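You operate a simulated robot arm through the tools that you are given. There is no shell and no other tool. Be economical: measure what you need, move in short steps, check, and stop when the job is done.

Carry out the task below with a simulated two-armed robot. There is one attempt and no reset: what you move stays moved.

## Task
Fetch the steel sleeve and set it on the white card on the top of the bench. Fetch the stainless nut and set it on the white job card. Put the stainless sleeve on the shelf under the bench. Take the large sleeve on the right shelf of the air jet table and put it away on the drip rack top. Put one of the small totes from the right shelf of the air jet table on the top of the sliding grate. Take the aluminium sleeve and leave it on the right end of the packing table. Put the aluminium nut on the plate on the right end of the packing table. Do these in any order. Set down upright: small tote.
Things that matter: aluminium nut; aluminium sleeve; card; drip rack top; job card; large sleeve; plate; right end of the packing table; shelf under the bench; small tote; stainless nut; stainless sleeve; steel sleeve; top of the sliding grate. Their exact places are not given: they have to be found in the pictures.

It is judged by the outcome, as a careful person would: the job done as asked, and still so three seconds after it is handed in. It fails if anything else is knocked over, pushed out of place, dropped, spilled or broken.

## Robot
Two 7-joint arms with two-finger parallel grippers on one trunk, on a base that drives. Base frame: it is fixed to the floor where the robot stands at the start and does not move with it; the origin is under the middle of the robot, x ahead of it, y to its left, z up; the surface under the hand at the start is at about z = 0.747. Units: m, degrees, N and s.
The left shoulder is at the start at [0.07, 0.13, 1.074], the right one opposite. With the tool pointing down near the work surface each hand reaches from about 0.2 to 0.52 m from the robot's upright axis, wherever it stands, measured 20 degrees to its own side. Places, roughly: aluminium nut (6x5x3 cm) [0.7, 0.1, 0.8]; aluminium sleeve (4x4x4 cm) [0.7, 0.2, 0.8]; card [3.5, -1.5, 0.75]; drip rack top [-6.1, -1.5, 0.9]; job card [3.25, -1.75, 0.75]; large sleeve (6x6x7 cm) [-4.7, -5.1, 0.8]; plate [2, 0.5, 0.75]; right end of the packing table [2.3, 0.2, 0.8]; shelf under the bench [3.3, -2.1, 0.2]; small tote [-4.5, -5.25, 0.75]; stainless nut (6x5x3 cm) [0.6, 0.1, 0.8]; stainless sleeve (4x4x4 cm) [0.6, 0.2, 0.8]; steel sleeve (5x5x6 cm) [0.5, 0, 0.8]; top of the sliding grate [-2.9, -5.3, 0.8]. Payload 1.57 kg a hand.
The tool frame of a hand sits at the grasp point between the pads (the TCP): z along the fingers, y along the line on which they close. The tips reach 0.03 m beyond it. The gripper opens to 0.08 m. The fingers are 0.017 m wide and 0.012 m thick; the gripper's body (0.04 by 0.082 m) begins 0.08 m behind the TCP.
Orientation is that of the tool frame in the base frame, as [roll, pitch, yaw] about the fixed x, y, z axes, in that order (R = Rz(yaw) Ry(pitch) Rx(roll)). With the fingers straight down and closing along the base's y, the tool's x points along the base's -x, its y along +y and its z along -z.

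## Interface
- The arms move only by the tool arm_command. It takes "left_increments", "right_increments" or both (then of equal length, played together; a hand with none holds still); each is a list of rows, each an object (a shift or turn left out is 0, a gripper value left out holds the last) with "xyz": the shift along the tool's x, y, z in units of 30 mm (1.0 is 30 mm), a list of three; "delta_rot": the turn, a rotation vector about the tool's x, y, z in units of 5 degrees (1.0 is 5 degrees), a list of three; "jaw": the finger opening in m, from 0 to 0.08. In form: [{"xyz": [tx, ty, tz], "delta_rot": [ax, ay, az], "jaw": jaw}, ...]. A call has 1 to 20 rows; each row shifts and turns the commanded pose from where the row before left it, along the tool's axes as they then stand. A call with a number of a shift or a turn outside -1 to 1 is refused whole. A row lasts 0.2 s, in which the tool goes at most 0.05 m and 8.6 degrees; a call with a longer step from one row to the next is refused whole, and so is a gripper value outside its range. Where a pose cannot be reached the arm comes as near as it can. A force on the tool above 40 N (or 10 N above the force at the start of the call, whichever is more), or a blocked arm, ends the call early, and 0.2 s more pass. Each finger travels about 0.108 m/s and halts on what it meets, pressing with about 43 N; the grip force reading is that of the motor and also rises with nothing between the fingers. The clock runs only during rows and for 0.2 s after the last one: add rows that do not move to give the fingers time. It gives the time, the measured TCP pose, the force on the tool (base axes), the opening and the grip force at its end, in the units of the frame above (readings bear some noise), with the torque about the TCP (base axes, N m) and any sound that the robot's microphone picked up.
- Cameras (640 x 400 px; columns grow to the right, rows downward): "scene" is now at [0.1317, 0.0134, 1.2872]; the picture's right is [0.16, -0.99, 0.00], its down [-0.71, -0.11, -0.70] and it looks along [0.69, 0.11, -0.71] (base axes); focal length 250 px, centre (320, 200). "left" rides on the left gripper at [0.072, 0.007, -0.122] in its tool frame; the picture's right is [-0.09, 1.00, 0.00], its down [-0.84, -0.08, -0.54] and it looks along [-0.54, -0.05, 0.84] (tool axes); focal length 238 px, centre (320, 200). "right" rides on the right gripper at [0.072, -0.007, -0.122] in its tool frame; the picture's right is [0.09, 1.00, 0.00], its down [-0.84, 0.08, -0.54] and it looks along [-0.54, 0.05, 0.84] (tool axes); focal length 238 px, centre (320, 200).
- camera(camera): a new picture of that camera. No time passes.
- lift_body(by): slides the trunk up (or, below 0, down) by that many m; the arms and the scene camera ride with it, the base frame stays. It gives what a move gives, with no picture.
- drive_base(legs): drives the robot by 1 to 6 legs, each [ahead, left, turn to the left] in m, m and degrees, along the robot's own axes; the way and the turn of a leg run together, so that a leg with both is an arc; at most 1.5 m and 180 degrees a leg. The arms and the cameras ride along, it lands a little off, and it stops where it bumps. It gives what a move gives.
- head_to(pan, tilt): turns the head with the scene camera to pan (to the left, within 86 degrees either way) and tilt (down, from -29 to 69), counted from straight ahead of the robot. It gives what a move gives.
- measure_at(camera, pixels): there is no depth. For up to 12 entries [column, row, z] of the newest picture of that camera ("zoom" is the newest enlarged one), the place [x, y] in the base frame at which the ray of that pixel passes the height z, good to about 0.002 m. No time passes.
- inspect(camera, box): a new picture of the part [left, top, right, bottom] of that camera's present view, enlarged. No time passes.
- finish_job(): hands the job in; it is judged then, once.

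Go step by step. Measure first, check grasps and placings, and put right what went wrong. The budget is 138 turns and 180 pictures, counting those below and the enlarged ones. Unless the task says otherwise, let go and move clear before handing in, and close with one line.

The tools are called after "Call:" as name(argument=value, ...) on one line, values as JSON. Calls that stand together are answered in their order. arm_command: Moves the arms, as the interface text tells. Its arguments: {"type":"object","properties":{"left_increments":{"type":"array","items":{"type":"object","properties":{"xyz":{"type":"array","items":{"type":"number"}},"delta_rot":{"type":"array","items":{"type":"number"}},"jaw":{"type":"number"}}}},"right_increments":{"type":"array","items":{"type":"object","properties":{"xyz":{"type":"array","items":{"type":"number"}},"delta_rot":{"type":"array","items":{"type":"number"}},"jaw":{"type":"number"}}}}},"required":[]} The other tools are called the same way: lift_body (by) slides the trunk up or down; drive_base (legs) drives the base; head_to (pan, tilt) turns the head that bears the scene camera; camera (camera) takes a picture; measure_at (camera, pixels) gives the place at which the rays of pixels pass given heights; inspect (camera, box) takes an enlarged picture of a part of a camera's view; finish_job () hands the job in.

At the start:

```text
clock: 0.0
left_position: [0.3771, 0.2696, 1.0488]
left_orientation: [179.9, -0.1, -179.8]
left_wrist_force: [0.4, 0.1, 0.2]
left_ft_torque: [0.03, 0.02, -0.01]
left_grip_width: 0.0797
left_gripper_force: 0.2
right_position: [0.4365, -0.1244, 1.0606]
right_orientation: [-180.0, 0.2, -180.0]
right_wrist_force: [-0.2, -0.1, 0.4]
right_ft_torque: [0.0, -0.02, 0.0]
right_grip_width: 0.0801
right_gripper_force: 0.1
trunk travel left (down, up): [-0.711, 0.229]
robot x, y, heading: [-0.0002, -0.0002, -0.1]
head pan, tilt: [9.2, 45.6]
```

scene: 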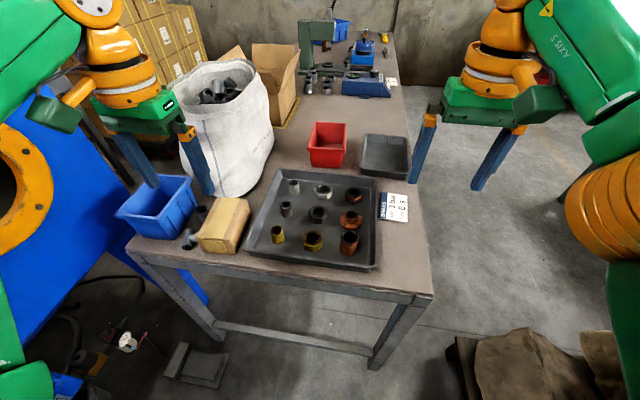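
right: 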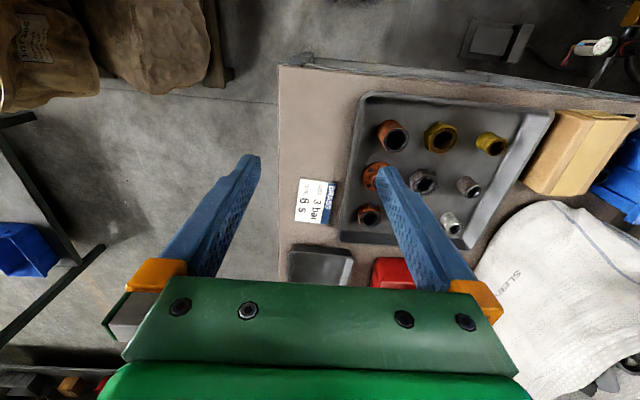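
left: 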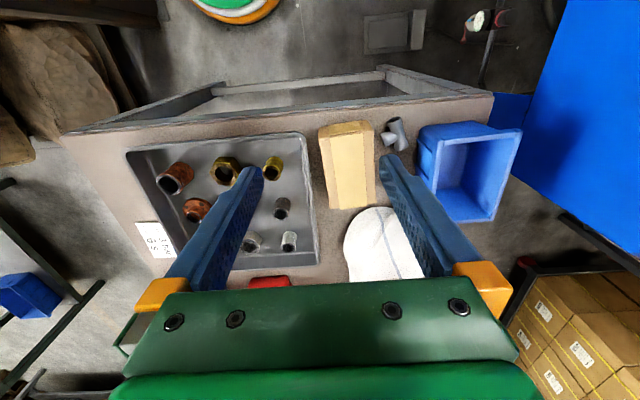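

The scene shows a 3x3 tray of parts around (315,215). I take an enlarged view to tell the metals apart.

Call:
inspect(camera="scene", box=[230, 160, 430, 285])

Call:
inspect(camera="scene", box=[270, 10, 430, 110])

Call:
inspect(camera="right", box=[280, 80, 560, 255])

Call:
measure_at(camera="scene", pixels=[[294, 186, 0.79], [323, 191, 0.78], [353, 195, 0.78], [287, 210, 0.79], [318, 214, 0.78], [350, 220, 0.78], [278, 234, 0.79], [313, 241, 0.78], [349, 240, 0.8], [245, 250, 0.75], [378, 268, 0.75], [434, 295, 0.747]])

```text
3.20 times, centred on (330, 222) of scene
```

zoom: 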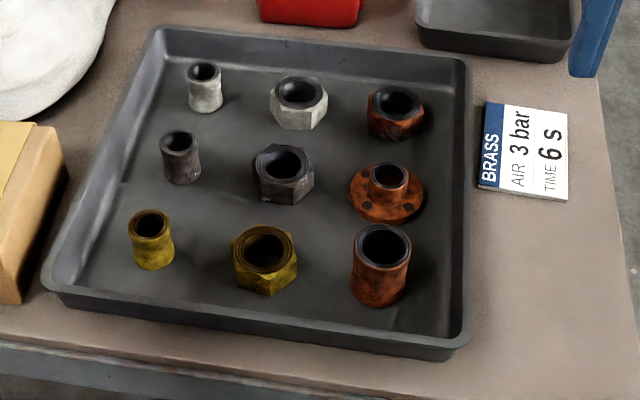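

```text
4.00 times, centred on (350, 60) of scene
```

zoom: 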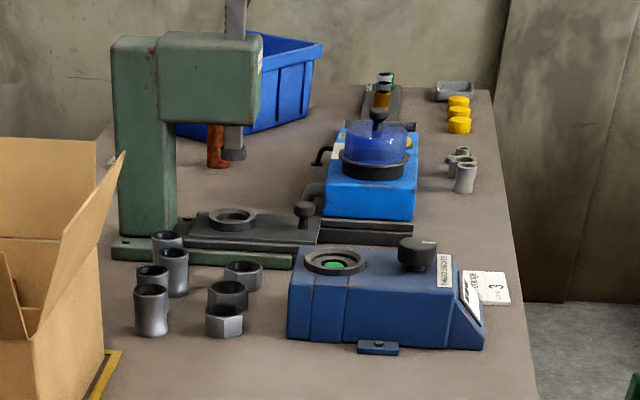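

```text
2.29 times, centred on (420, 168) of right
```

zoom: 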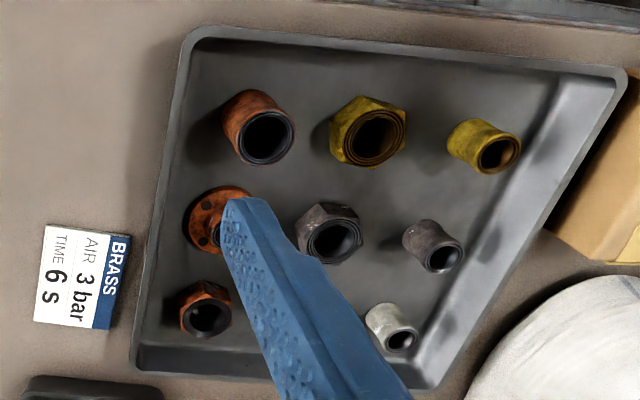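

```text
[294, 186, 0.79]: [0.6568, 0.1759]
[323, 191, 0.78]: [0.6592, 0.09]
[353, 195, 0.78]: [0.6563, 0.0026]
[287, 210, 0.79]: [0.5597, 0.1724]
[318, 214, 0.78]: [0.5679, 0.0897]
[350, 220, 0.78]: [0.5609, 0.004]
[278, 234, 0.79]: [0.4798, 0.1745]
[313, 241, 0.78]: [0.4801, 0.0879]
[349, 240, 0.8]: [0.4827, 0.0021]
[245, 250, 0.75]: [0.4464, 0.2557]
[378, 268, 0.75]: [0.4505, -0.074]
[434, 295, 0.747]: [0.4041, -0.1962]
```

The tray columns are now clear: aluminium sleeve (0.657,0.176) and nut (0.659,0.09), stainless sleeve (0.560,0.172) and nut (0.568,0.09), steel sleeve (0.483,0.002). I look around to learn the layout.

Call:
head_to(pan=0, tilt=15)

Call:
camera(camera="scene")

Call:
head_to(pan=-50, tilt=15)

Call:
camera(camera="scene")

Call:
head_to(pan=60, tilt=25)

Call:
camera(camera="scene")

```text
clock: 1.0
left_position: [0.3764, 0.2702, 1.0487]
left_orientation: [-180.0, 0.0, -179.9]
left_wrist_force: [0.3, 0.3, 0.1]
left_ft_torque: [0.0, -0.02, 0.03]
left_grip_width: 0.0803
left_gripper_force: 0.0
right_position: [0.4373, -0.1253, 1.0604]
right_orientation: [179.9, 0.2, 180.0]
right_wrist_force: [0.2, 0.5, -0.1]
right_ft_torque: [-0.01, 0.0, -0.02]
right_grip_width: 0.0802
right_gripper_force: 0.2
trunk travel left (down, up): [-0.711, 0.229]
robot x, y, heading: [0.001, -0.0011, -0.0]
head pan, tilt: [0.0, 15.0]
```

```text
173 pictures are left
```

scene: 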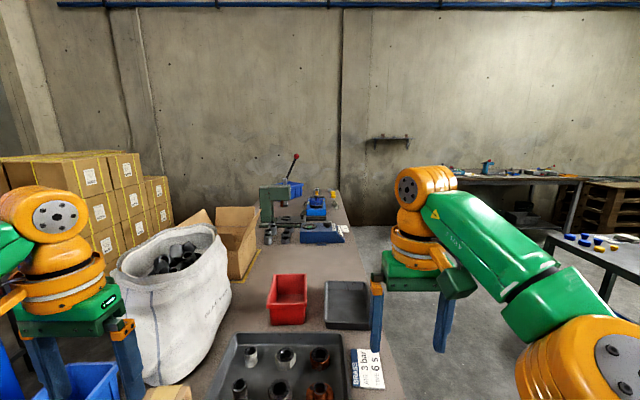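

```text
clock: 2.1
left_position: [0.3755, 0.269, 1.0485]
left_orientation: [180.0, 0.1, -179.9]
left_wrist_force: [-0.1, -0.4, 1.5]
left_ft_torque: [-0.01, 0.0, -0.01]
left_grip_width: 0.0799
left_gripper_force: 0.0
right_position: [0.4361, -0.1249, 1.0599]
right_orientation: [-179.9, 0.2, 179.9]
right_wrist_force: [0.1, 1.0, 0.4]
right_ft_torque: [0.02, -0.01, -0.02]
right_grip_width: 0.0798
right_gripper_force: 0.1
trunk travel left (down, up): [-0.711, 0.229]
robot x, y, heading: [0.0007, -0.0007, 0.2]
head pan, tilt: [-50.0, 15.0]
```

```text
172 pictures are left
```

scene: 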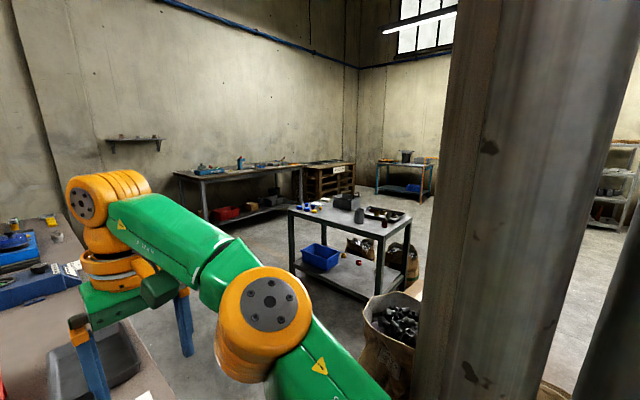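

```text
clock: 4.0
left_position: [0.3763, 0.2704, 1.0471]
left_orientation: [-180.0, 0.0, -179.9]
left_wrist_force: [0.4, -0.6, 0.2]
left_ft_torque: [-0.01, -0.02, 0.04]
left_grip_width: 0.0798
left_gripper_force: 0.1
right_position: [0.4371, -0.1246, 1.0594]
right_orientation: [180.0, 0.1, -180.0]
right_wrist_force: [-0.1, -0.3, -0.7]
right_ft_torque: [0.01, 0.01, 0.0]
right_grip_width: 0.0801
right_gripper_force: 0.0
trunk travel left (down, up): [-0.711, 0.229]
robot x, y, heading: [-0.0007, -0.0007, 0.1]
head pan, tilt: [60.0, 25.0]
```

```text
171 pictures are left
```

scene: 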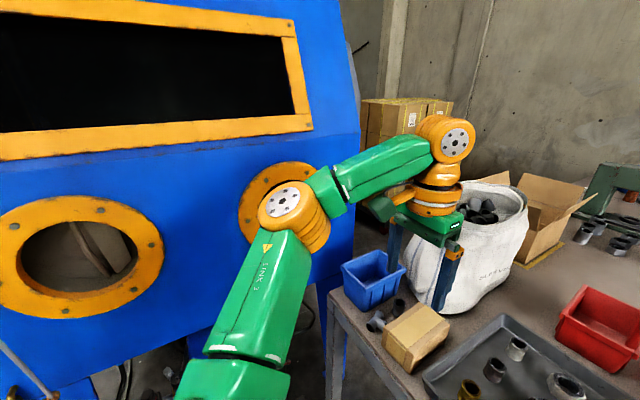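

The long table is the packing table, and the bench with shelf is at the far wall. I check the base clearance in front of me.

Call:
head_to(pan=0, tilt=69)

Call:
camera(camera="scene")

```text
clock: 5.3
left_position: [0.3777, 0.2697, 1.0468]
left_orientation: [-180.0, 0.0, -179.8]
left_wrist_force: [0.0, 0.1, -0.6]
left_ft_torque: [0.0, -0.04, -0.01]
left_grip_width: 0.0799
left_gripper_force: 0.0
right_position: [0.4363, -0.1246, 1.0609]
right_orientation: [-179.9, 0.0, -180.0]
right_wrist_force: [0.8, -0.4, -0.6]
right_ft_torque: [0.02, -0.01, 0.0]
right_grip_width: 0.0799
right_gripper_force: 0.1
trunk travel left (down, up): [-0.711, 0.229]
robot x, y, heading: [-0.0055, 0.003, -0.0]
head pan, tilt: [0.0, 68.8]
```

```text
170 pictures are left
```

scene: 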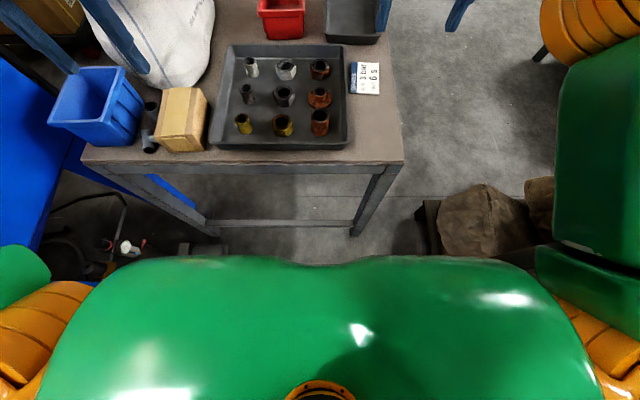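

I measure the floor clutter and edge places from this view before nudging ahead.

Call:
measure_at(camera="scene", pixels=[[403, 162, 0.747], [82, 160, 0.747], [420, 215, 0.1], [440, 190, 0.3], [530, 190, 0.3], [355, 235, 0.0], [215, 235, 0.0], [180, 250, 0.0], [125, 247, 0.1], [210, 150, 0.75], [50, 120, 0.85], [150, 150, 0.76]])

Call:
head_to(pan=-86, tilt=40)

Call:
camera(camera="scene")

Call:
head_to(pan=-40, tilt=50)

Call:
camera(camera="scene")

```text
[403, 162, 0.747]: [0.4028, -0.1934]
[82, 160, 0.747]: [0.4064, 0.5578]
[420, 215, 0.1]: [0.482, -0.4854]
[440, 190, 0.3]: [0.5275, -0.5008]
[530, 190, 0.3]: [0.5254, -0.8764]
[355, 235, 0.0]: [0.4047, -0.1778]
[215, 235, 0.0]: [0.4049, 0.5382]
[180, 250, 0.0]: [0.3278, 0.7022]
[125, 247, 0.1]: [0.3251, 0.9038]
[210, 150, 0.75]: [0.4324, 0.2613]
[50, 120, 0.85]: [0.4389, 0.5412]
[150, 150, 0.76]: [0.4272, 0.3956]
```

```text
clock: 6.9
left_position: [0.3769, 0.2693, 1.0483]
left_orientation: [-180.0, -0.1, -179.9]
left_wrist_force: [0.0, -0.4, 0.3]
left_ft_torque: [0.0, -0.01, -0.02]
left_grip_width: 0.08
left_gripper_force: 0.1
right_position: [0.4366, -0.125, 1.0601]
right_orientation: [-180.0, 0.2, -180.0]
right_wrist_force: [-0.5, -0.8, 0.2]
right_ft_torque: [-0.04, 0.0, -0.01]
right_grip_width: 0.08
right_gripper_force: 0.0
trunk travel left (down, up): [-0.711, 0.229]
robot x, y, heading: [0.0041, 0.0021, -0.2]
head pan, tilt: [-85.9, 40.0]
```

```text
169 pictures are left
```

scene: 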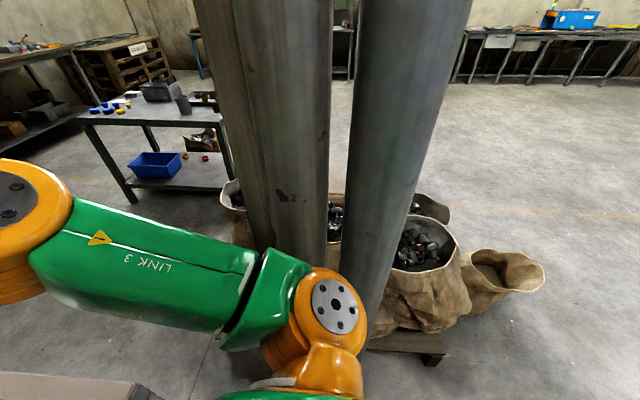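

```text
clock: 8.1
left_position: [0.3766, 0.269, 1.0465]
left_orientation: [-180.0, -0.1, -179.9]
left_wrist_force: [0.0, -0.7, -0.3]
left_ft_torque: [0.02, -0.04, -0.01]
left_grip_width: 0.0804
left_gripper_force: 0.0
right_position: [0.4371, -0.1248, 1.0608]
right_orientation: [-179.9, 0.1, 180.0]
right_wrist_force: [-0.2, -0.1, 0.2]
right_ft_torque: [0.01, 0.01, -0.02]
right_grip_width: 0.0801
right_gripper_force: 0.1
trunk travel left (down, up): [-0.711, 0.229]
robot x, y, heading: [-0.0003, 0.004, 0.0]
head pan, tilt: [-40.0, 50.0]
```

```text
168 pictures are left
```

scene: 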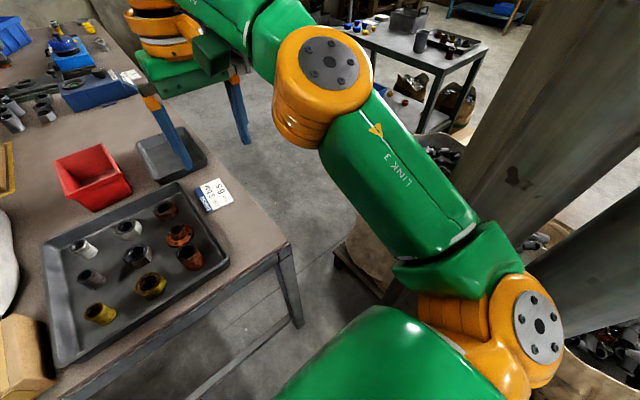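

A pallet of sacks and two columns stand right of me. I measure them for route planning and take views at the far right.

Call:
measure_at(camera="scene", pixels=[[335, 255, 0.1], [395, 305, 0.1], [425, 130, 0.0], [378, 38, 0.75], [488, 46, 0.75], [437, 73, 0.75], [345, 25, 0.75], [290, 240, 0.747], [160, 25, 0.747], [225, 140, 0.747], [580, 390, 0.4]])

Call:
head_to(pan=-86, tilt=15)

Call:
camera(camera="scene")

Call:
head_to(pan=86, tilt=40)

Call:
camera(camera="scene")

```text
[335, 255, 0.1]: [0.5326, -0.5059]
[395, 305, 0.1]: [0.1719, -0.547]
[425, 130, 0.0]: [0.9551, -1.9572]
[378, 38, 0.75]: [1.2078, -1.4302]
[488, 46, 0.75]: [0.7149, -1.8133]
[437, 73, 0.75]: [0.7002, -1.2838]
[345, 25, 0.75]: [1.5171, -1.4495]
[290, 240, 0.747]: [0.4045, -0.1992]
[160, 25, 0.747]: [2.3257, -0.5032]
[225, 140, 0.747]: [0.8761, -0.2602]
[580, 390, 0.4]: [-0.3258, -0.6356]
```

```text
clock: 9.2
left_position: [0.3759, 0.2688, 1.0485]
left_orientation: [-180.0, 0.0, -179.9]
left_wrist_force: [-0.1, -0.5, 0.5]
left_ft_torque: [0.0, 0.01, -0.05]
left_grip_width: 0.0801
left_gripper_force: 0.1
right_position: [0.4364, -0.1255, 1.061]
right_orientation: [180.0, -0.1, 179.9]
right_wrist_force: [-0.8, -0.3, 0.4]
right_ft_torque: [-0.01, -0.02, -0.04]
right_grip_width: 0.0803
right_gripper_force: 0.0
trunk travel left (down, up): [-0.711, 0.229]
robot x, y, heading: [-0.0009, -0.0009, 0.0]
head pan, tilt: [-85.9, 15.0]
```

```text
167 pictures are left
```

scene: 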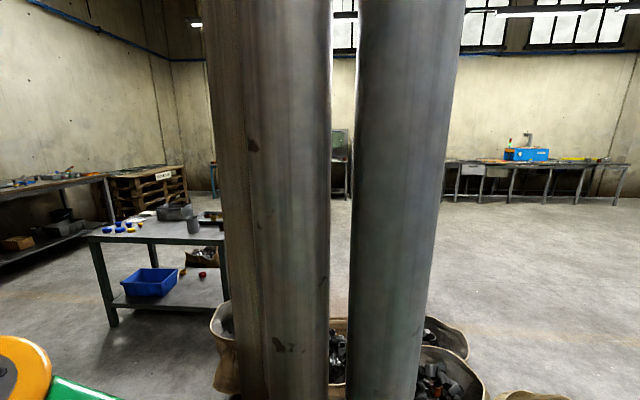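

```text
clock: 11.8
left_position: [0.376, 0.2705, 1.0471]
left_orientation: [-179.9, 0.0, -180.0]
left_wrist_force: [0.7, 0.5, 0.0]
left_ft_torque: [0.01, -0.01, 0.03]
left_grip_width: 0.0801
left_gripper_force: 0.1
right_position: [0.4369, -0.1243, 1.0611]
right_orientation: [179.9, 0.1, -180.0]
right_wrist_force: [-0.3, 1.0, -0.7]
right_ft_torque: [0.0, 0.0, 0.0]
right_grip_width: 0.08
right_gripper_force: 0.0
trunk travel left (down, up): [-0.711, 0.229]
robot x, y, heading: [-0.0004, 0.0012, 0.2]
head pan, tilt: [85.9, 40.0]
```

```text
166 pictures are left
```

scene: 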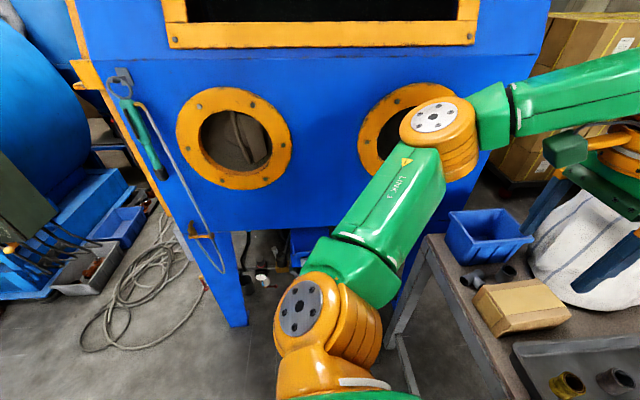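

Cabinet face is near on my left (~0.7 m), so I only move straight ahead 0.18 m to bring the tray into reach.

Call:
drive_base(legs=[[0.18, 0, 0]])

Call:
head_to(pan=5, tilt=60)

Call:
camera(camera="scene")

Call:
camera(camera="left")

Call:
camera(camera="right")

```text
clock: 13.3
left_position: [0.554, 0.2701, 1.0486]
left_orientation: [-179.9, 0.1, -179.8]
left_wrist_force: [0.1, -0.1, -0.4]
left_ft_torque: [0.0, -0.03, 0.01]
left_grip_width: 0.08
left_gripper_force: 0.0
right_position: [0.6151, -0.1263, 1.0613]
right_orientation: [179.9, 0.4, 180.0]
right_wrist_force: [-0.7, -0.6, 0.0]
right_ft_torque: [-0.01, 0.03, 0.01]
right_grip_width: 0.0799
right_gripper_force: 0.0
trunk travel left (down, up): [-0.711, 0.229]
robot x, y, heading: [0.179, 0.0003, -0.1]
head pan, tilt: [85.9, 40.0]
```

```text
clock: 14.8
left_position: [0.5562, 0.2693, 1.0487]
left_orientation: [180.0, 0.0, -179.9]
left_wrist_force: [0.3, 0.4, -0.4]
left_ft_torque: [-0.02, 0.03, -0.01]
left_grip_width: 0.0803
left_gripper_force: 0.1
right_position: [0.6167, -0.1237, 1.0602]
right_orientation: [-179.9, 0.1, 180.0]
right_wrist_force: [0.1, -0.5, 0.5]
right_ft_torque: [-0.01, -0.02, -0.01]
right_grip_width: 0.0798
right_gripper_force: 0.1
trunk travel left (down, up): [-0.711, 0.229]
robot x, y, heading: [0.1808, 0.001, -0.0]
head pan, tilt: [5.0, 60.0]
```

```text
165 pictures are left
```

scene: 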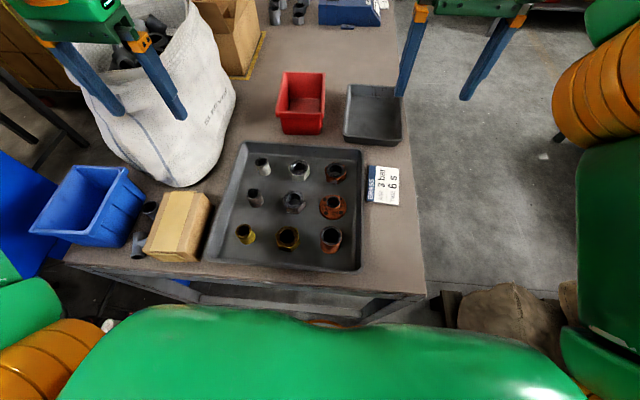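

```text
164 pictures are left
```

left: 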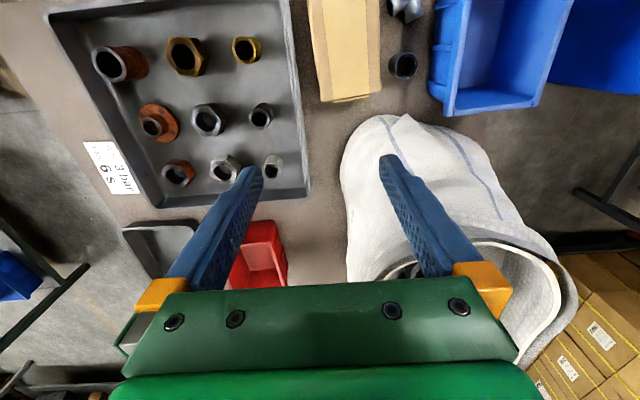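

```text
163 pictures are left
```

right: 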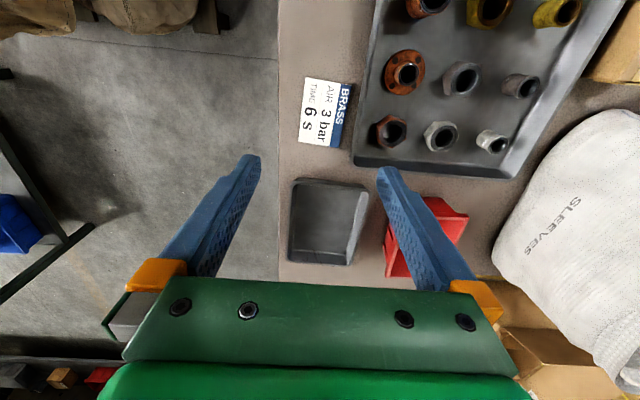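

I zoom on the tray to measure the part tops.

Call:
inspect(camera="scene", box=[200, 135, 376, 275])

```text
2.86 times, centred on (288, 205) of scene
```

zoom: 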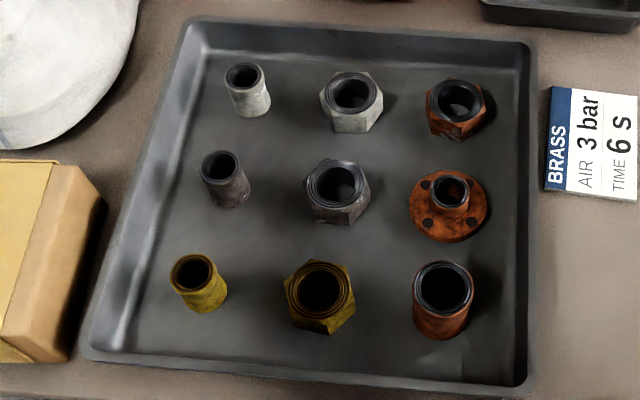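

Call:
measure_at(camera="zoom", pixels=[[244, 75, 0.79], [253, 108, 0.752], [353, 93, 0.78], [218, 165, 0.79], [232, 198, 0.752], [336, 184, 0.78], [442, 287, 0.81], [441, 328, 0.75], [353, 125, 0.75], [225, 75, 0.79], [264, 75, 0.79], [140, 100, 0.9]])

```text
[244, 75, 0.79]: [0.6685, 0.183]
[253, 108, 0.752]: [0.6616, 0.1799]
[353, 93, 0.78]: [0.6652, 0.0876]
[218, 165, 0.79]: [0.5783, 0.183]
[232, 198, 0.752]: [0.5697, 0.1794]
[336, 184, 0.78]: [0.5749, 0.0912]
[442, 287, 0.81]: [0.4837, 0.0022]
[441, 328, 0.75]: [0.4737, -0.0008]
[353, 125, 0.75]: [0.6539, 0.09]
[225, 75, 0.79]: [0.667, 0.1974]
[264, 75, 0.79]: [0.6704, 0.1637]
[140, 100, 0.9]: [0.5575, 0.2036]
```

Aluminium sleeve top is at about (0.667,0.181). I move the left hand above it and look.

Call:
arm_command(left_increments=[{"xyz": [-0.93, -0.75, 0]}, {"xyz": [-0.93, -0.75, 0]}, {"xyz": [-0.93, -0.75, 0]}, {"xyz": [-0.93, -0.75, 0]}, {"xyz": [0, 0, 1]}, {"xyz": [0, 0, 1]}, {"xyz": [0, 0, 1]}, {"xyz": [0, 0, 1]}, {"xyz": [0, 0, 1]}, {}])

Call:
camera(camera="left")

Call:
camera(camera="scene")

```text
clock: 17.0
left_position: [0.668, 0.1819, 0.8986]
left_orientation: [180.0, -0.1, -179.9]
left_wrist_force: [0.9, -0.2, -0.1]
left_ft_torque: [-0.01, 0.0, 0.01]
left_grip_width: 0.0797
left_gripper_force: 0.1
left hand out of reach, approached as far as the arm can: row 3, 4, 5, 6, 7, 8, 9
right_position: [0.6154, -0.1235, 1.0615]
right_orientation: [180.0, 0.1, -180.0]
right_wrist_force: [0.2, 0.0, 0.7]
right_ft_torque: [0.0, -0.03, -0.03]
right_grip_width: 0.08
right_gripper_force: 0.1
trunk travel left (down, up): [-0.711, 0.229]
robot x, y, heading: [0.179, 0.0014, -0.1]
head pan, tilt: [5.0, 60.0]
```

```text
161 pictures are left
```

left: 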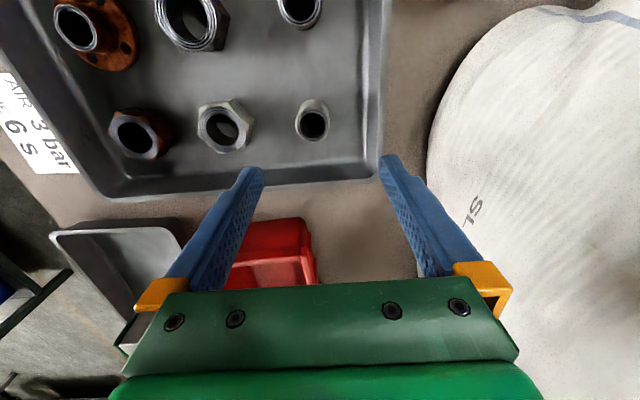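

```text
160 pictures are left
```

scene: 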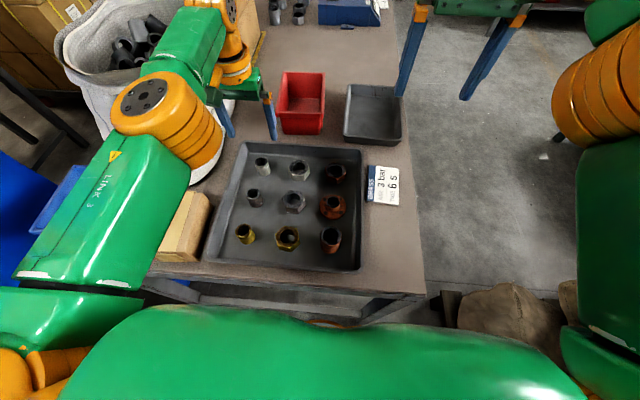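

The sleeve top shows at (313,120) in the left view; I measure it there, and the nut.

Call:
measure_at(camera="left", pixels=[[314, 124, 0.795], [311, 105, 0.795], [225, 128, 0.785], [298, 12, 0.795], [311, 140, 0.795], [296, 122, 0.795], [330, 122, 0.795]])

Call:
inspect(camera="left", box=[180, 80, 360, 192])

```text
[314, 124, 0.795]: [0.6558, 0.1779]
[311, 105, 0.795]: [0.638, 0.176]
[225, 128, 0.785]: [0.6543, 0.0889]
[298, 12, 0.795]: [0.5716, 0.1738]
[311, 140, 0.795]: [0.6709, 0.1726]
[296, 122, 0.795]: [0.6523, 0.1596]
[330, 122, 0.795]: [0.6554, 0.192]
```

```text
3.56 times, centred on (270, 136) of left
```

zoom: 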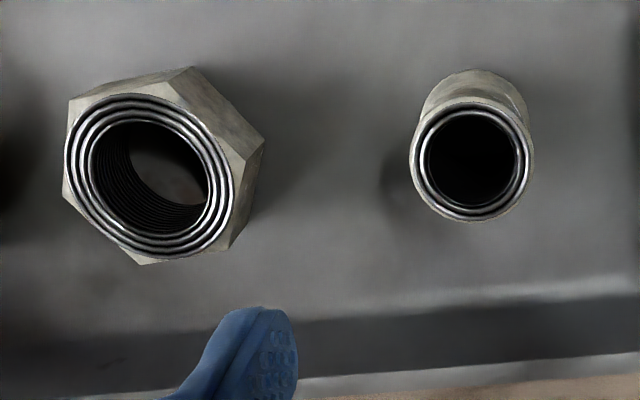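

Combining both cameras, the sleeve top is near (0.653,0.1755) at z≈0.81. I centre and descend to 0.805.

Call:
arm_command(left_increments=[{"xyz": [0.5, -0.2, 0.5]}, {"xyz": [0, 0, 0.9]}, {"xyz": [0, 0, 0.9]}, {"xyz": [0, 0, 0.6]}, {}])

Call:
camera(camera="left")

Call:
camera(camera="scene")

```text
clock: 18.2
left_position: [0.669, 0.177, 0.8135]
left_orientation: [179.9, 0.1, -180.0]
left_wrist_force: [0.2, 0.5, 0.2]
left_ft_torque: [-0.03, 0.0, 0.01]
left_grip_width: 0.08
left_gripper_force: 0.0
left hand out of reach, approached as far as the arm can: row 1
right_position: [0.615, -0.1254, 1.0614]
right_orientation: [-179.9, 0.1, -180.0]
right_wrist_force: [1.6, -0.3, -0.1]
right_ft_torque: [0.05, 0.0, 0.0]
right_grip_width: 0.0798
right_gripper_force: 0.0
trunk travel left (down, up): [-0.711, 0.229]
robot x, y, heading: [0.1804, -0.0002, 0.1]
head pan, tilt: [5.0, 60.0]
```

```text
158 pictures are left
```

left: 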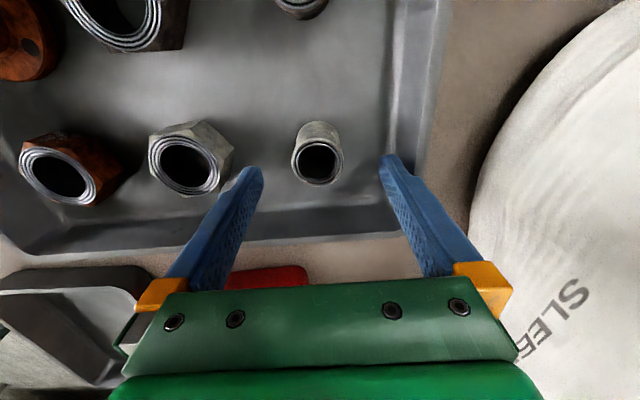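

```text
157 pictures are left
```

scene: 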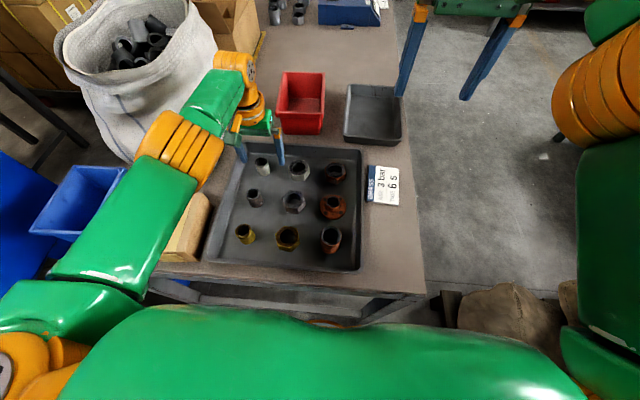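

The hand is still at x=0.669; I measure the sleeve from here.

Call:
measure_at(camera="left", pixels=[[317, 165, 0.79], [317, 165, 0.8], [317, 165, 0.81], [316, 122, 0.76], [190, 168, 0.785], [295, 162, 0.8], [344, 162, 0.8]])

```text
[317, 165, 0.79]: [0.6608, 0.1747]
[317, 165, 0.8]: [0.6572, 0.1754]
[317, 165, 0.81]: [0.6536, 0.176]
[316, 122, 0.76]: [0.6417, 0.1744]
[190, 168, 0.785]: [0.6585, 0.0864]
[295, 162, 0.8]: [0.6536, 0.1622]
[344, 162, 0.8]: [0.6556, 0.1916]
```

Target (0.657,0.1755). I shift back 12 mm, descend to 0.793 and close.

Call:
arm_command(left_increments=[{"xyz": [0.4, -0.05, 0]}, {"xyz": [0, 0, 0.4]}, {"xyz": [0, 0, 0.3]}, {}, {"jaw": 0.06}, {"jaw": 0.03}, {"jaw": 0.01}, {}, {}])

Call:
camera(camera="left")

```text
clock: 20.2
left_position: [0.6613, 0.1691, 0.7938]
left_orientation: [179.6, 0.4, -180.0]
left_wrist_force: [2.0, -14.5, 27.3]
left_ft_torque: [-1.02, 0.12, 0.09]
left_grip_width: 0.0291
left_gripper_force: 38.8
left hand out of reach, approached as far as the arm can: row 1
right_position: [0.611, -0.1312, 1.0624]
right_orientation: [179.6, 0.6, 180.0]
right_wrist_force: [0.3, -0.2, -0.4]
right_ft_torque: [-0.01, 0.01, -0.04]
right_grip_width: 0.0798
right_gripper_force: 0.1
trunk travel left (down, up): [-0.711, 0.229]
robot x, y, heading: [0.1764, -0.0018, 0.2]
head pan, tilt: [5.0, 60.0]
```

```text
156 pictures are left
```

left: 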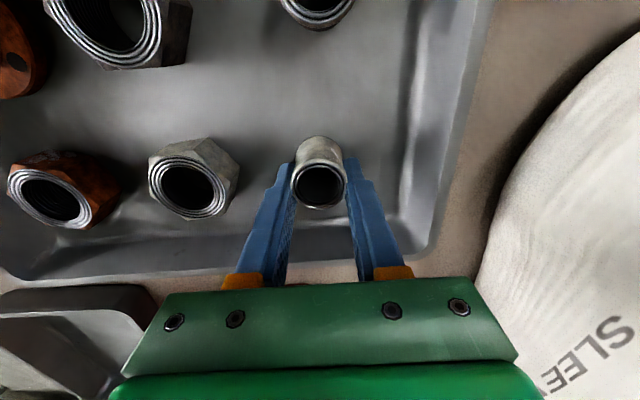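

Grip width 0.029 with force—the sleeve is held, but tips press the tray floor (27 N). I lift straight up.

Call:
arm_command(left_increments=[{"xyz": [0, 0, -0.3]}, {"xyz": [0, 0, -0.7]}, {"xyz": [0, 0, -1]}, {"xyz": [0, 0, -1]}, {}])

Call:
camera(camera="left")

Call:
camera(camera="scene")

```text
clock: 21.4
left_position: [0.6701, 0.1731, 0.8803]
left_orientation: [180.0, 0.0, -179.9]
left_wrist_force: [0.2, -0.2, 0.3]
left_ft_torque: [0.02, 0.01, -0.02]
left_grip_width: 0.0291
left_gripper_force: 38.6
left hand out of reach, approached as far as the arm can: row 3
right_position: [0.6164, -0.1245, 1.0606]
right_orientation: [179.9, 0.1, -180.0]
right_wrist_force: [-0.7, -0.1, 0.4]
right_ft_torque: [0.01, 0.0, 0.02]
right_grip_width: 0.0799
right_gripper_force: 0.0
trunk travel left (down, up): [-0.711, 0.229]
robot x, y, heading: [0.1805, 0.0017, -0.4]
head pan, tilt: [5.0, 60.0]
```

```text
155 pictures are left
```

left: 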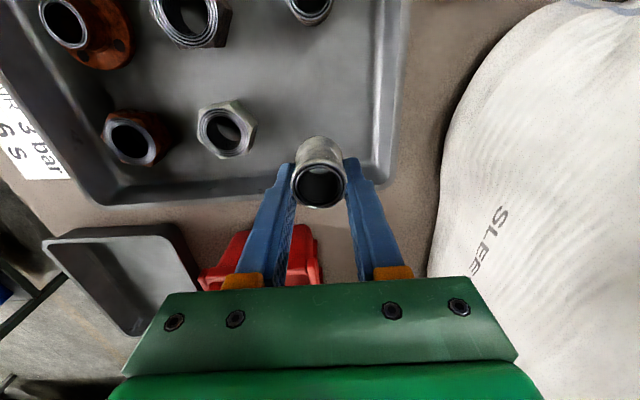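

```text
154 pictures are left
```

scene: 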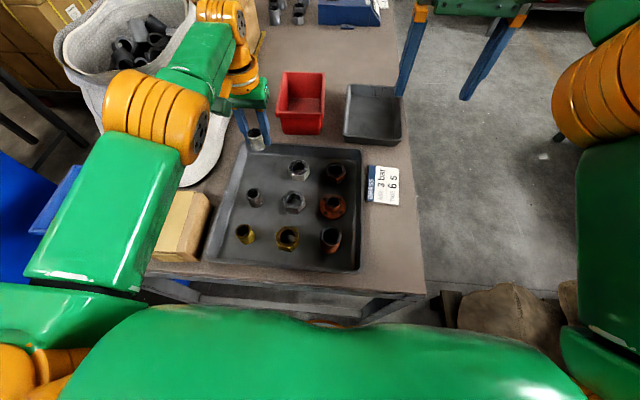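

Sleeve is in the left hand. I raise and retract the left hand to clear the tray before turning the body for the right hand's reach.

Call:
arm_command(left_increments=[{"xyz": [0, 0, -1]}, {"xyz": [0, 0, -1]}, {"xyz": [0, 0, -1]}, {"xyz": [0, 0, -1]}, {"xyz": [0, 0, -1]}, {"xyz": [1, 0, 0]}, {"xyz": [1, 0, 0]}, {"xyz": [1, 0.4, 0]}, {"xyz": [1, 0.6, 0]}, {"xyz": [1, 0.6, 0]}, {"xyz": [1, 0.6, 0]}, {"xyz": [1, 0.6, 0]}, {}])

Call:
drive_base(legs=[[0.03, 0.03, 15]])

Call:
camera(camera="scene")

```text
clock: 24.2
left_position: [0.6346, 0.1879, 1.0354]
left_orientation: [-180.0, -0.1, -179.9]
left_wrist_force: [-0.4, 1.0, -0.4]
left_ft_torque: [0.03, -0.01, -0.01]
left_grip_width: 0.0289
left_gripper_force: 38.8
left hand out of reach, approached as far as the arm can: row 2, 3, 4, 5, 6, 7, 8, 9, 10, 11, 12
right_position: [0.6163, -0.1241, 1.0605]
right_orientation: [-180.0, 0.1, 179.9]
right_wrist_force: [0.0, -0.5, 0.1]
right_ft_torque: [0.0, -0.02, 0.0]
right_grip_width: 0.0799
right_gripper_force: 0.0
trunk travel left (down, up): [-0.711, 0.229]
robot x, y, heading: [0.1782, -0.0011, 0.1]
head pan, tilt: [5.0, 60.0]
```

```text
clock: 25.5
left_position: [0.5949, 0.3326, 1.0359]
left_orientation: [180.0, 0.0, -164.9]
left_wrist_force: [0.0, 0.3, 0.0]
left_ft_torque: [0.01, 0.01, -0.02]
left_grip_width: 0.0289
left_gripper_force: 38.6
right_position: [0.6597, 0.0259, 1.059]
right_orientation: [179.9, 0.1, -164.8]
right_wrist_force: [-0.3, 0.5, 0.3]
right_ft_torque: [0.01, 0.01, 0.01]
right_grip_width: 0.08
right_gripper_force: 0.0
trunk travel left (down, up): [-0.711, 0.229]
robot x, y, heading: [0.2093, 0.0326, 14.9]
head pan, tilt: [5.0, 60.0]
```

```text
153 pictures are left
```

scene: 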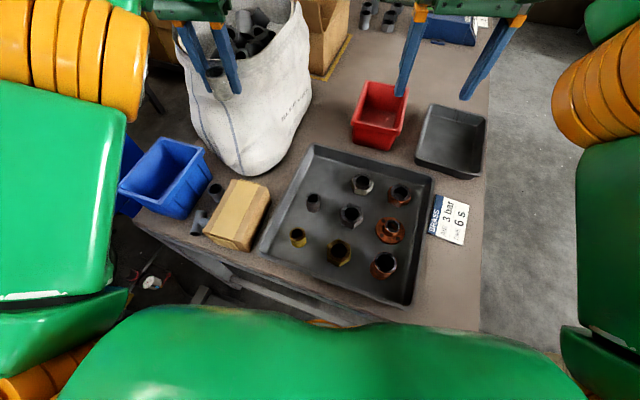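

The left hand did not follow fully and is above the sack; I retract it along the tool's x in small steps.

Call:
arm_command(left_increments=[{"xyz": [0.5, 0, 0]}, {"xyz": [0.7, 0, 0]}, {"xyz": [0.7, 0, 0]}, {"xyz": [0.7, 0, 0]}, {"xyz": [0.7, 0, 0]}, {"xyz": [0.7, 0, 0]}, {}])

Call:
camera(camera="left")

```text
clock: 27.1
left_position: [0.5944, 0.3333, 1.0347]
left_orientation: [179.9, -0.1, -164.9]
left_wrist_force: [0.8, -0.1, -0.8]
left_ft_torque: [0.01, 0.04, 0.01]
left_grip_width: 0.0287
left_gripper_force: 38.9
left hand out of reach, approached as far as the arm can: row 1, 2, 3, 4, 5, 6
right_position: [0.659, 0.0277, 1.0605]
right_orientation: [-180.0, 0.1, -164.9]
right_wrist_force: [-0.8, 0.6, 0.0]
right_ft_torque: [-0.02, -0.02, 0.02]
right_grip_width: 0.0799
right_gripper_force: 0.0
trunk travel left (down, up): [-0.711, 0.229]
robot x, y, heading: [0.2069, 0.0344, 15.3]
head pan, tilt: [5.0, 60.0]
```

```text
152 pictures are left
```

left: 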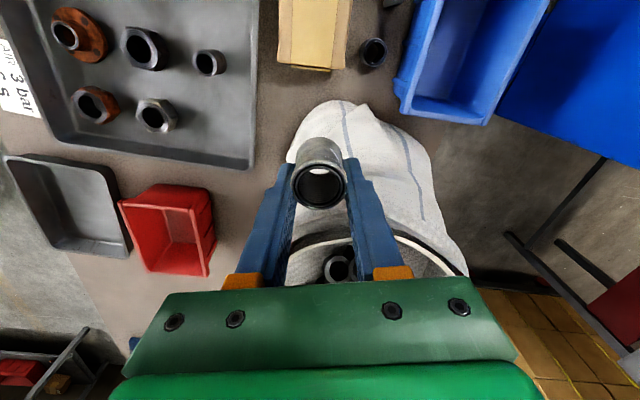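

The arm seems stuck at a joint limit; I try moving it to robot-left and back together.

Call:
arm_command(left_increments=[{"xyz": [0, 0.5, 0]}, {"xyz": [0, 0.7, 0]}, {"xyz": [0.5, 0.5, 0]}, {"xyz": [0.7, 0.3, 0]}, {"xyz": [0.7, 0, 0]}, {}])

Call:
head_to(pan=50, tilt=35)

Call:
camera(camera="scene")

```text
clock: 28.5
left_position: [0.5758, 0.3818, 1.0391]
left_orientation: [180.0, 0.0, -165.0]
left_wrist_force: [-0.1, -0.1, 0.2]
left_ft_torque: [0.04, 0.0, -0.03]
left_grip_width: 0.029
left_gripper_force: 39.0
left hand out of reach, approached as far as the arm can: row 2, 3, 4, 5
right_position: [0.6592, 0.0273, 1.0599]
right_orientation: [-180.0, 0.1, -164.8]
right_wrist_force: [0.6, -0.7, -0.2]
right_ft_torque: [0.01, -0.02, 0.01]
right_grip_width: 0.08
right_gripper_force: 0.0
trunk travel left (down, up): [-0.711, 0.229]
robot x, y, heading: [0.2046, 0.0342, 15.1]
head pan, tilt: [5.0, 60.0]
```

```text
clock: 29.6
left_position: [0.5765, 0.3824, 1.0397]
left_orientation: [180.0, -0.1, -164.9]
left_wrist_force: [0.3, 0.4, -0.2]
left_ft_torque: [0.01, 0.01, 0.0]
left_grip_width: 0.0288
left_gripper_force: 38.4
right_position: [0.659, 0.027, 1.0596]
right_orientation: [180.0, 0.1, -164.9]
right_wrist_force: [0.3, 1.1, 0.3]
right_ft_torque: [0.01, -0.02, -0.01]
right_grip_width: 0.0801
right_gripper_force: 0.0
trunk travel left (down, up): [-0.711, 0.229]
robot x, y, heading: [0.2035, 0.0358, 14.8]
head pan, tilt: [50.0, 35.0]
```

```text
151 pictures are left
```

scene: 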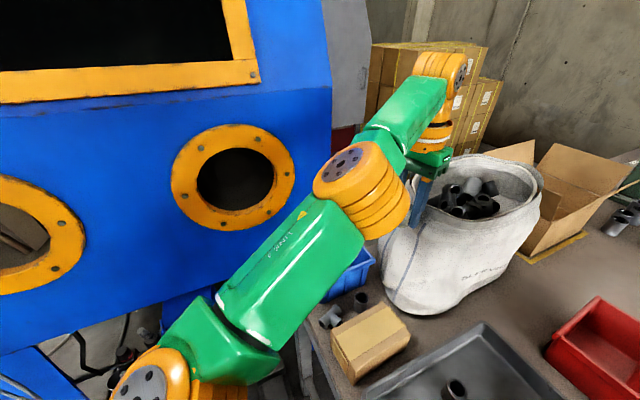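

Back motion is blocked by a joint limit while sideways works. I test turning the wrist yaw to free it.

Call:
arm_command(left_increments=[{"delta_rot": [0, 0, -1]}, {"delta_rot": [0, 0, -1]}, {"delta_rot": [0, 0, -1]}, {"xyz": [0.5, 0, 0]}, {"xyz": [0.5, 0, 0]}, {"xyz": [0.5, 0, 0]}, {}])

```text
clock: 31.2
left_position: [0.5754, 0.3823, 1.0384]
left_orientation: [-180.0, 0.0, -149.7]
left_wrist_force: [-0.1, -0.7, -0.6]
left_ft_torque: [0.02, 0.0, 0.0]
left_grip_width: 0.0288
left_gripper_force: 38.1
left hand out of reach, approached as far as the arm can: row 4, 5, 6
right_position: [0.6603, 0.0274, 1.06]
right_orientation: [179.9, 0.0, -164.9]
right_wrist_force: [0.0, 0.0, -0.5]
right_ft_torque: [0.04, -0.01, 0.01]
right_grip_width: 0.08
right_gripper_force: 0.1
trunk travel left (down, up): [-0.711, 0.229]
robot x, y, heading: [0.2037, 0.0351, 15.1]
head pan, tilt: [50.0, 35.0]
```

Yaw is free. I test a small pitch tilt (fingers outward) to see whether wrist bend is the limiting joint.

Call:
arm_command(left_increments=[{"delta_rot": [0, -1, 0]}, {"delta_rot": [0, -1, 0]}, {"xyz": [0.5, 0, 0]}, {"xyz": [0.5, 0, 0]}, {"xyz": [0.5, 0, 0]}, {}])

```text
clock: 32.6
left_position: [0.6005, 0.3899, 1.0594]
left_orientation: [180.0, 9.9, -149.9]
left_wrist_force: [-0.3, -0.5, 0.5]
left_ft_torque: [0.01, 0.0, -0.01]
left_grip_width: 0.0289
left_gripper_force: 38.3
left hand out of reach, approached as far as the arm can: row 1, 2, 3, 4, 5
right_position: [0.6601, 0.0268, 1.0612]
right_orientation: [180.0, 0.1, -164.8]
right_wrist_force: [0.4, 0.4, 0.2]
right_ft_torque: [-0.02, 0.03, -0.01]
right_grip_width: 0.0798
right_gripper_force: 0.0
trunk travel left (down, up): [-0.711, 0.229]
robot x, y, heading: [0.204, 0.0316, 14.9]
head pan, tilt: [50.0, 35.0]
```

That direction made it worse; I tilt the other way and then retract.

Call:
arm_command(left_increments=[{"delta_rot": [0, 1, 0]}, {"delta_rot": [0, 1, 0]}, {"delta_rot": [0, 1, 0]}, {"delta_rot": [0, 1, 0]}, {"xyz": [0.5, 0, 0]}, {"xyz": [0.5, 0, 0]}, {"xyz": [0.5, 0, 0]}, {}])

Call:
camera(camera="scene")

```text
clock: 34.4
left_position: [0.5748, 0.3868, 1.0538]
left_orientation: [-180.0, 2.2, -149.8]
left_wrist_force: [-0.3, -1.1, 0.2]
left_ft_torque: [-0.01, 0.0, 0.01]
left_grip_width: 0.0288
left_gripper_force: 38.6
left hand out of reach, approached as far as the arm can: row 1, 2, 3, 4, 5, 6, 7
right_position: [0.6593, 0.0275, 1.0603]
right_orientation: [-180.0, 0.2, -164.8]
right_wrist_force: [0.0, 0.3, -0.2]
right_ft_torque: [0.01, -0.01, -0.02]
right_grip_width: 0.0797
right_gripper_force: 0.0
trunk travel left (down, up): [-0.711, 0.229]
robot x, y, heading: [0.2046, 0.0355, 15.1]
head pan, tilt: [50.0, 35.0]
```

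```text
150 pictures are left
```

scene: 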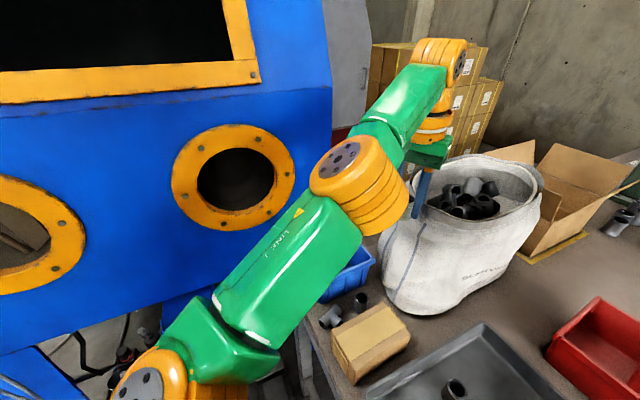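

The forearm rises to the wrist, so lowering the hand relative to the shoulder should help. I raise the trunk 0.2 and then bring the hand down and back.

Call:
lift_body(by=0.2)

Call:
arm_command(left_increments=[{"delta_rot": [0, 0.4, 0]}, {"xyz": [0, 0, 0.5]}, {"xyz": [0, 0, 0.7]}, {"xyz": [0.3, 0, 0.7]}, {"xyz": [0.5, 0, 0.5]}, {"xyz": [0.5, 0, 0.5]}, {"xyz": [0.5, 0, 0]}, {"xyz": [0.5, 0, 0]}, {"xyz": [0.5, 0, 0]}, {}])

Call:
camera(camera="scene")

```text
clock: 36.6
left_position: [0.5748, 0.3867, 1.2541]
left_orientation: [180.0, 2.2, -149.8]
left_wrist_force: [-0.1, 0.2, -0.5]
left_ft_torque: [0.03, -0.05, -0.02]
left_grip_width: 0.0288
left_gripper_force: 38.2
right_position: [0.6597, 0.0283, 1.2598]
right_orientation: [179.9, 0.1, -164.9]
right_wrist_force: [0.5, -0.1, 0.2]
right_ft_torque: [0.01, -0.02, -0.02]
right_grip_width: 0.08
right_gripper_force: 0.1
trunk travel left (down, up): [-0.911, 0.029]
robot x, y, heading: [0.2062, 0.0365, 15.1]
head pan, tilt: [50.0, 35.0]
```

```text
clock: 38.8
left_position: [0.5932, 0.3876, 1.1975]
left_orientation: [179.9, 0.3, -149.7]
left_wrist_force: [-0.1, 0.7, -0.8]
left_ft_torque: [-0.01, 0.01, 0.0]
left_grip_width: 0.0288
left_gripper_force: 38.2
left hand out of reach, approached as far as the arm can: row 3, 4, 5, 6, 7, 8, 9
right_position: [0.6593, 0.0277, 1.2609]
right_orientation: [180.0, 0.1, -164.8]
right_wrist_force: [0.0, 0.0, 0.7]
right_ft_torque: [-0.03, 0.02, -0.02]
right_grip_width: 0.0799
right_gripper_force: 0.1
trunk travel left (down, up): [-0.911, 0.029]
robot x, y, heading: [0.2066, 0.033, 15.2]
head pan, tilt: [50.0, 35.0]
```

```text
149 pictures are left
```

scene: 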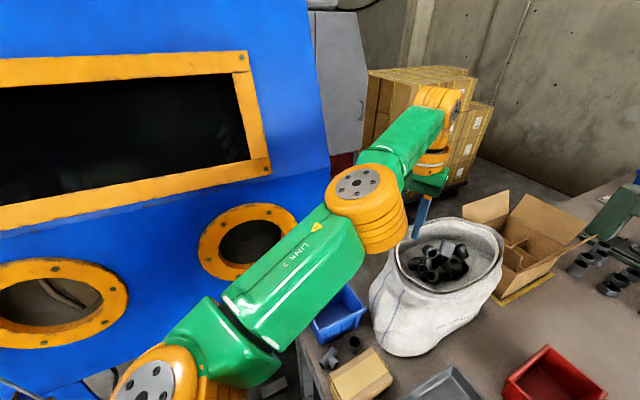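

Lowering pushed the hand outward, so the constraint couples height and reach; I try going up and back together.

Call:
arm_command(left_increments=[{"xyz": [0, 0, -0.7]}, {"xyz": [0, 0, -0.7]}, {"xyz": [0.4, 0, -0.7]}, {"xyz": [0.5, 0, -0.5]}, {"xyz": [0.5, 0, -0.5]}, {"xyz": [0.7, 0, 0]}, {"xyz": [0.7, 0, 0]}, {"xyz": [0.7, 0, 0]}, {}])

Call:
camera(camera="scene")

```text
clock: 40.8
left_position: [0.5709, 0.3797, 1.2541]
left_orientation: [180.0, 0.4, -149.9]
left_wrist_force: [-0.1, -0.9, -0.6]
left_ft_torque: [0.03, 0.04, 0.0]
left_grip_width: 0.0289
left_gripper_force: 38.6
left hand out of reach, approached as far as the arm can: row 1, 2, 3, 4, 5, 6, 7, 8
right_position: [0.6598, 0.0272, 1.262]
right_orientation: [-179.9, 0.0, -164.9]
right_wrist_force: [0.1, 0.1, -0.6]
right_ft_torque: [-0.01, 0.0, 0.0]
right_grip_width: 0.0802
right_gripper_force: 0.0
trunk travel left (down, up): [-0.911, 0.029]
robot x, y, heading: [0.2037, 0.0315, 15.1]
head pan, tilt: [50.0, 35.0]
```

```text
148 pictures are left
```

scene: 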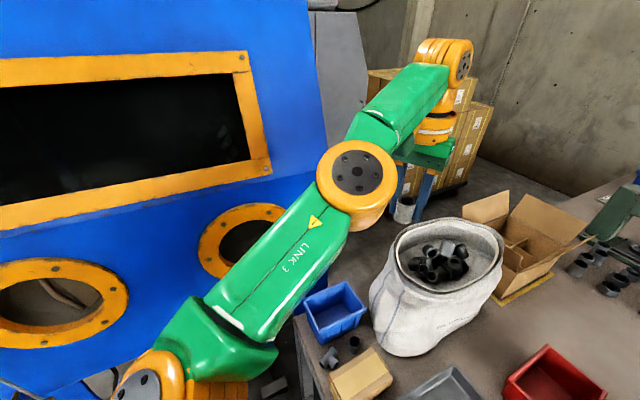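

The picture shows the left arm fully straight (elbow at (358,175) in line), i.e. stuck at the stretched singularity. I try stretching outward first and then flexing with a down-and-back step.

Call:
arm_command(left_increments=[{"xyz": [-0.9, 0, -0.4]}, {"xyz": [-0.9, 0, -0.4]}, {"xyz": [0.5, 0, 1]}, {"xyz": [0.7, 0, 0.7]}, {"xyz": [0.7, 0, 0.7]}, {"xyz": [0.7, 0, 0.3]}, {"xyz": [0.7, 0, 0]}, {"xyz": [0.7, 0, 0]}, {"xyz": [0.7, 0, 0]}, {}])

Call:
camera(camera="scene")

```text
clock: 43.0
left_position: [0.5808, 0.3685, 1.2442]
left_orientation: [-180.0, 0.1, -149.8]
left_wrist_force: [-0.4, 0.6, 0.1]
left_ft_torque: [-0.01, 0.0, 0.01]
left_grip_width: 0.0288
left_gripper_force: 37.9
left hand out of reach, approached as far as the arm can: row 1, 2, 3, 4, 5, 6, 7, 8, 9
right_position: [0.6612, 0.0274, 1.2607]
right_orientation: [-180.0, 0.1, -164.9]
right_wrist_force: [-0.2, -0.3, 0.7]
right_ft_torque: [0.02, 0.03, 0.02]
right_grip_width: 0.0801
right_gripper_force: 0.2
trunk travel left (down, up): [-0.911, 0.029]
robot x, y, heading: [0.2085, 0.0337, 15.3]
head pan, tilt: [50.0, 35.0]
```

```text
147 pictures are left
```

scene: 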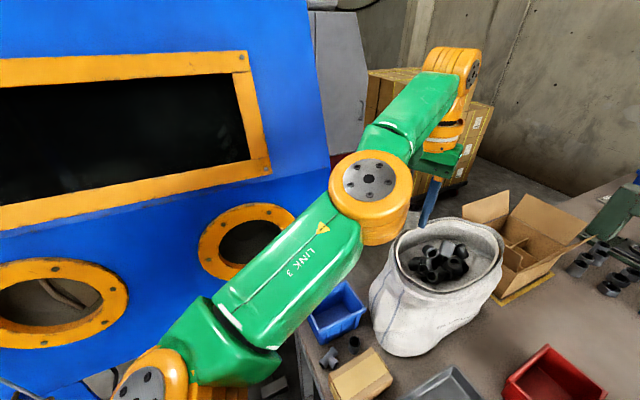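

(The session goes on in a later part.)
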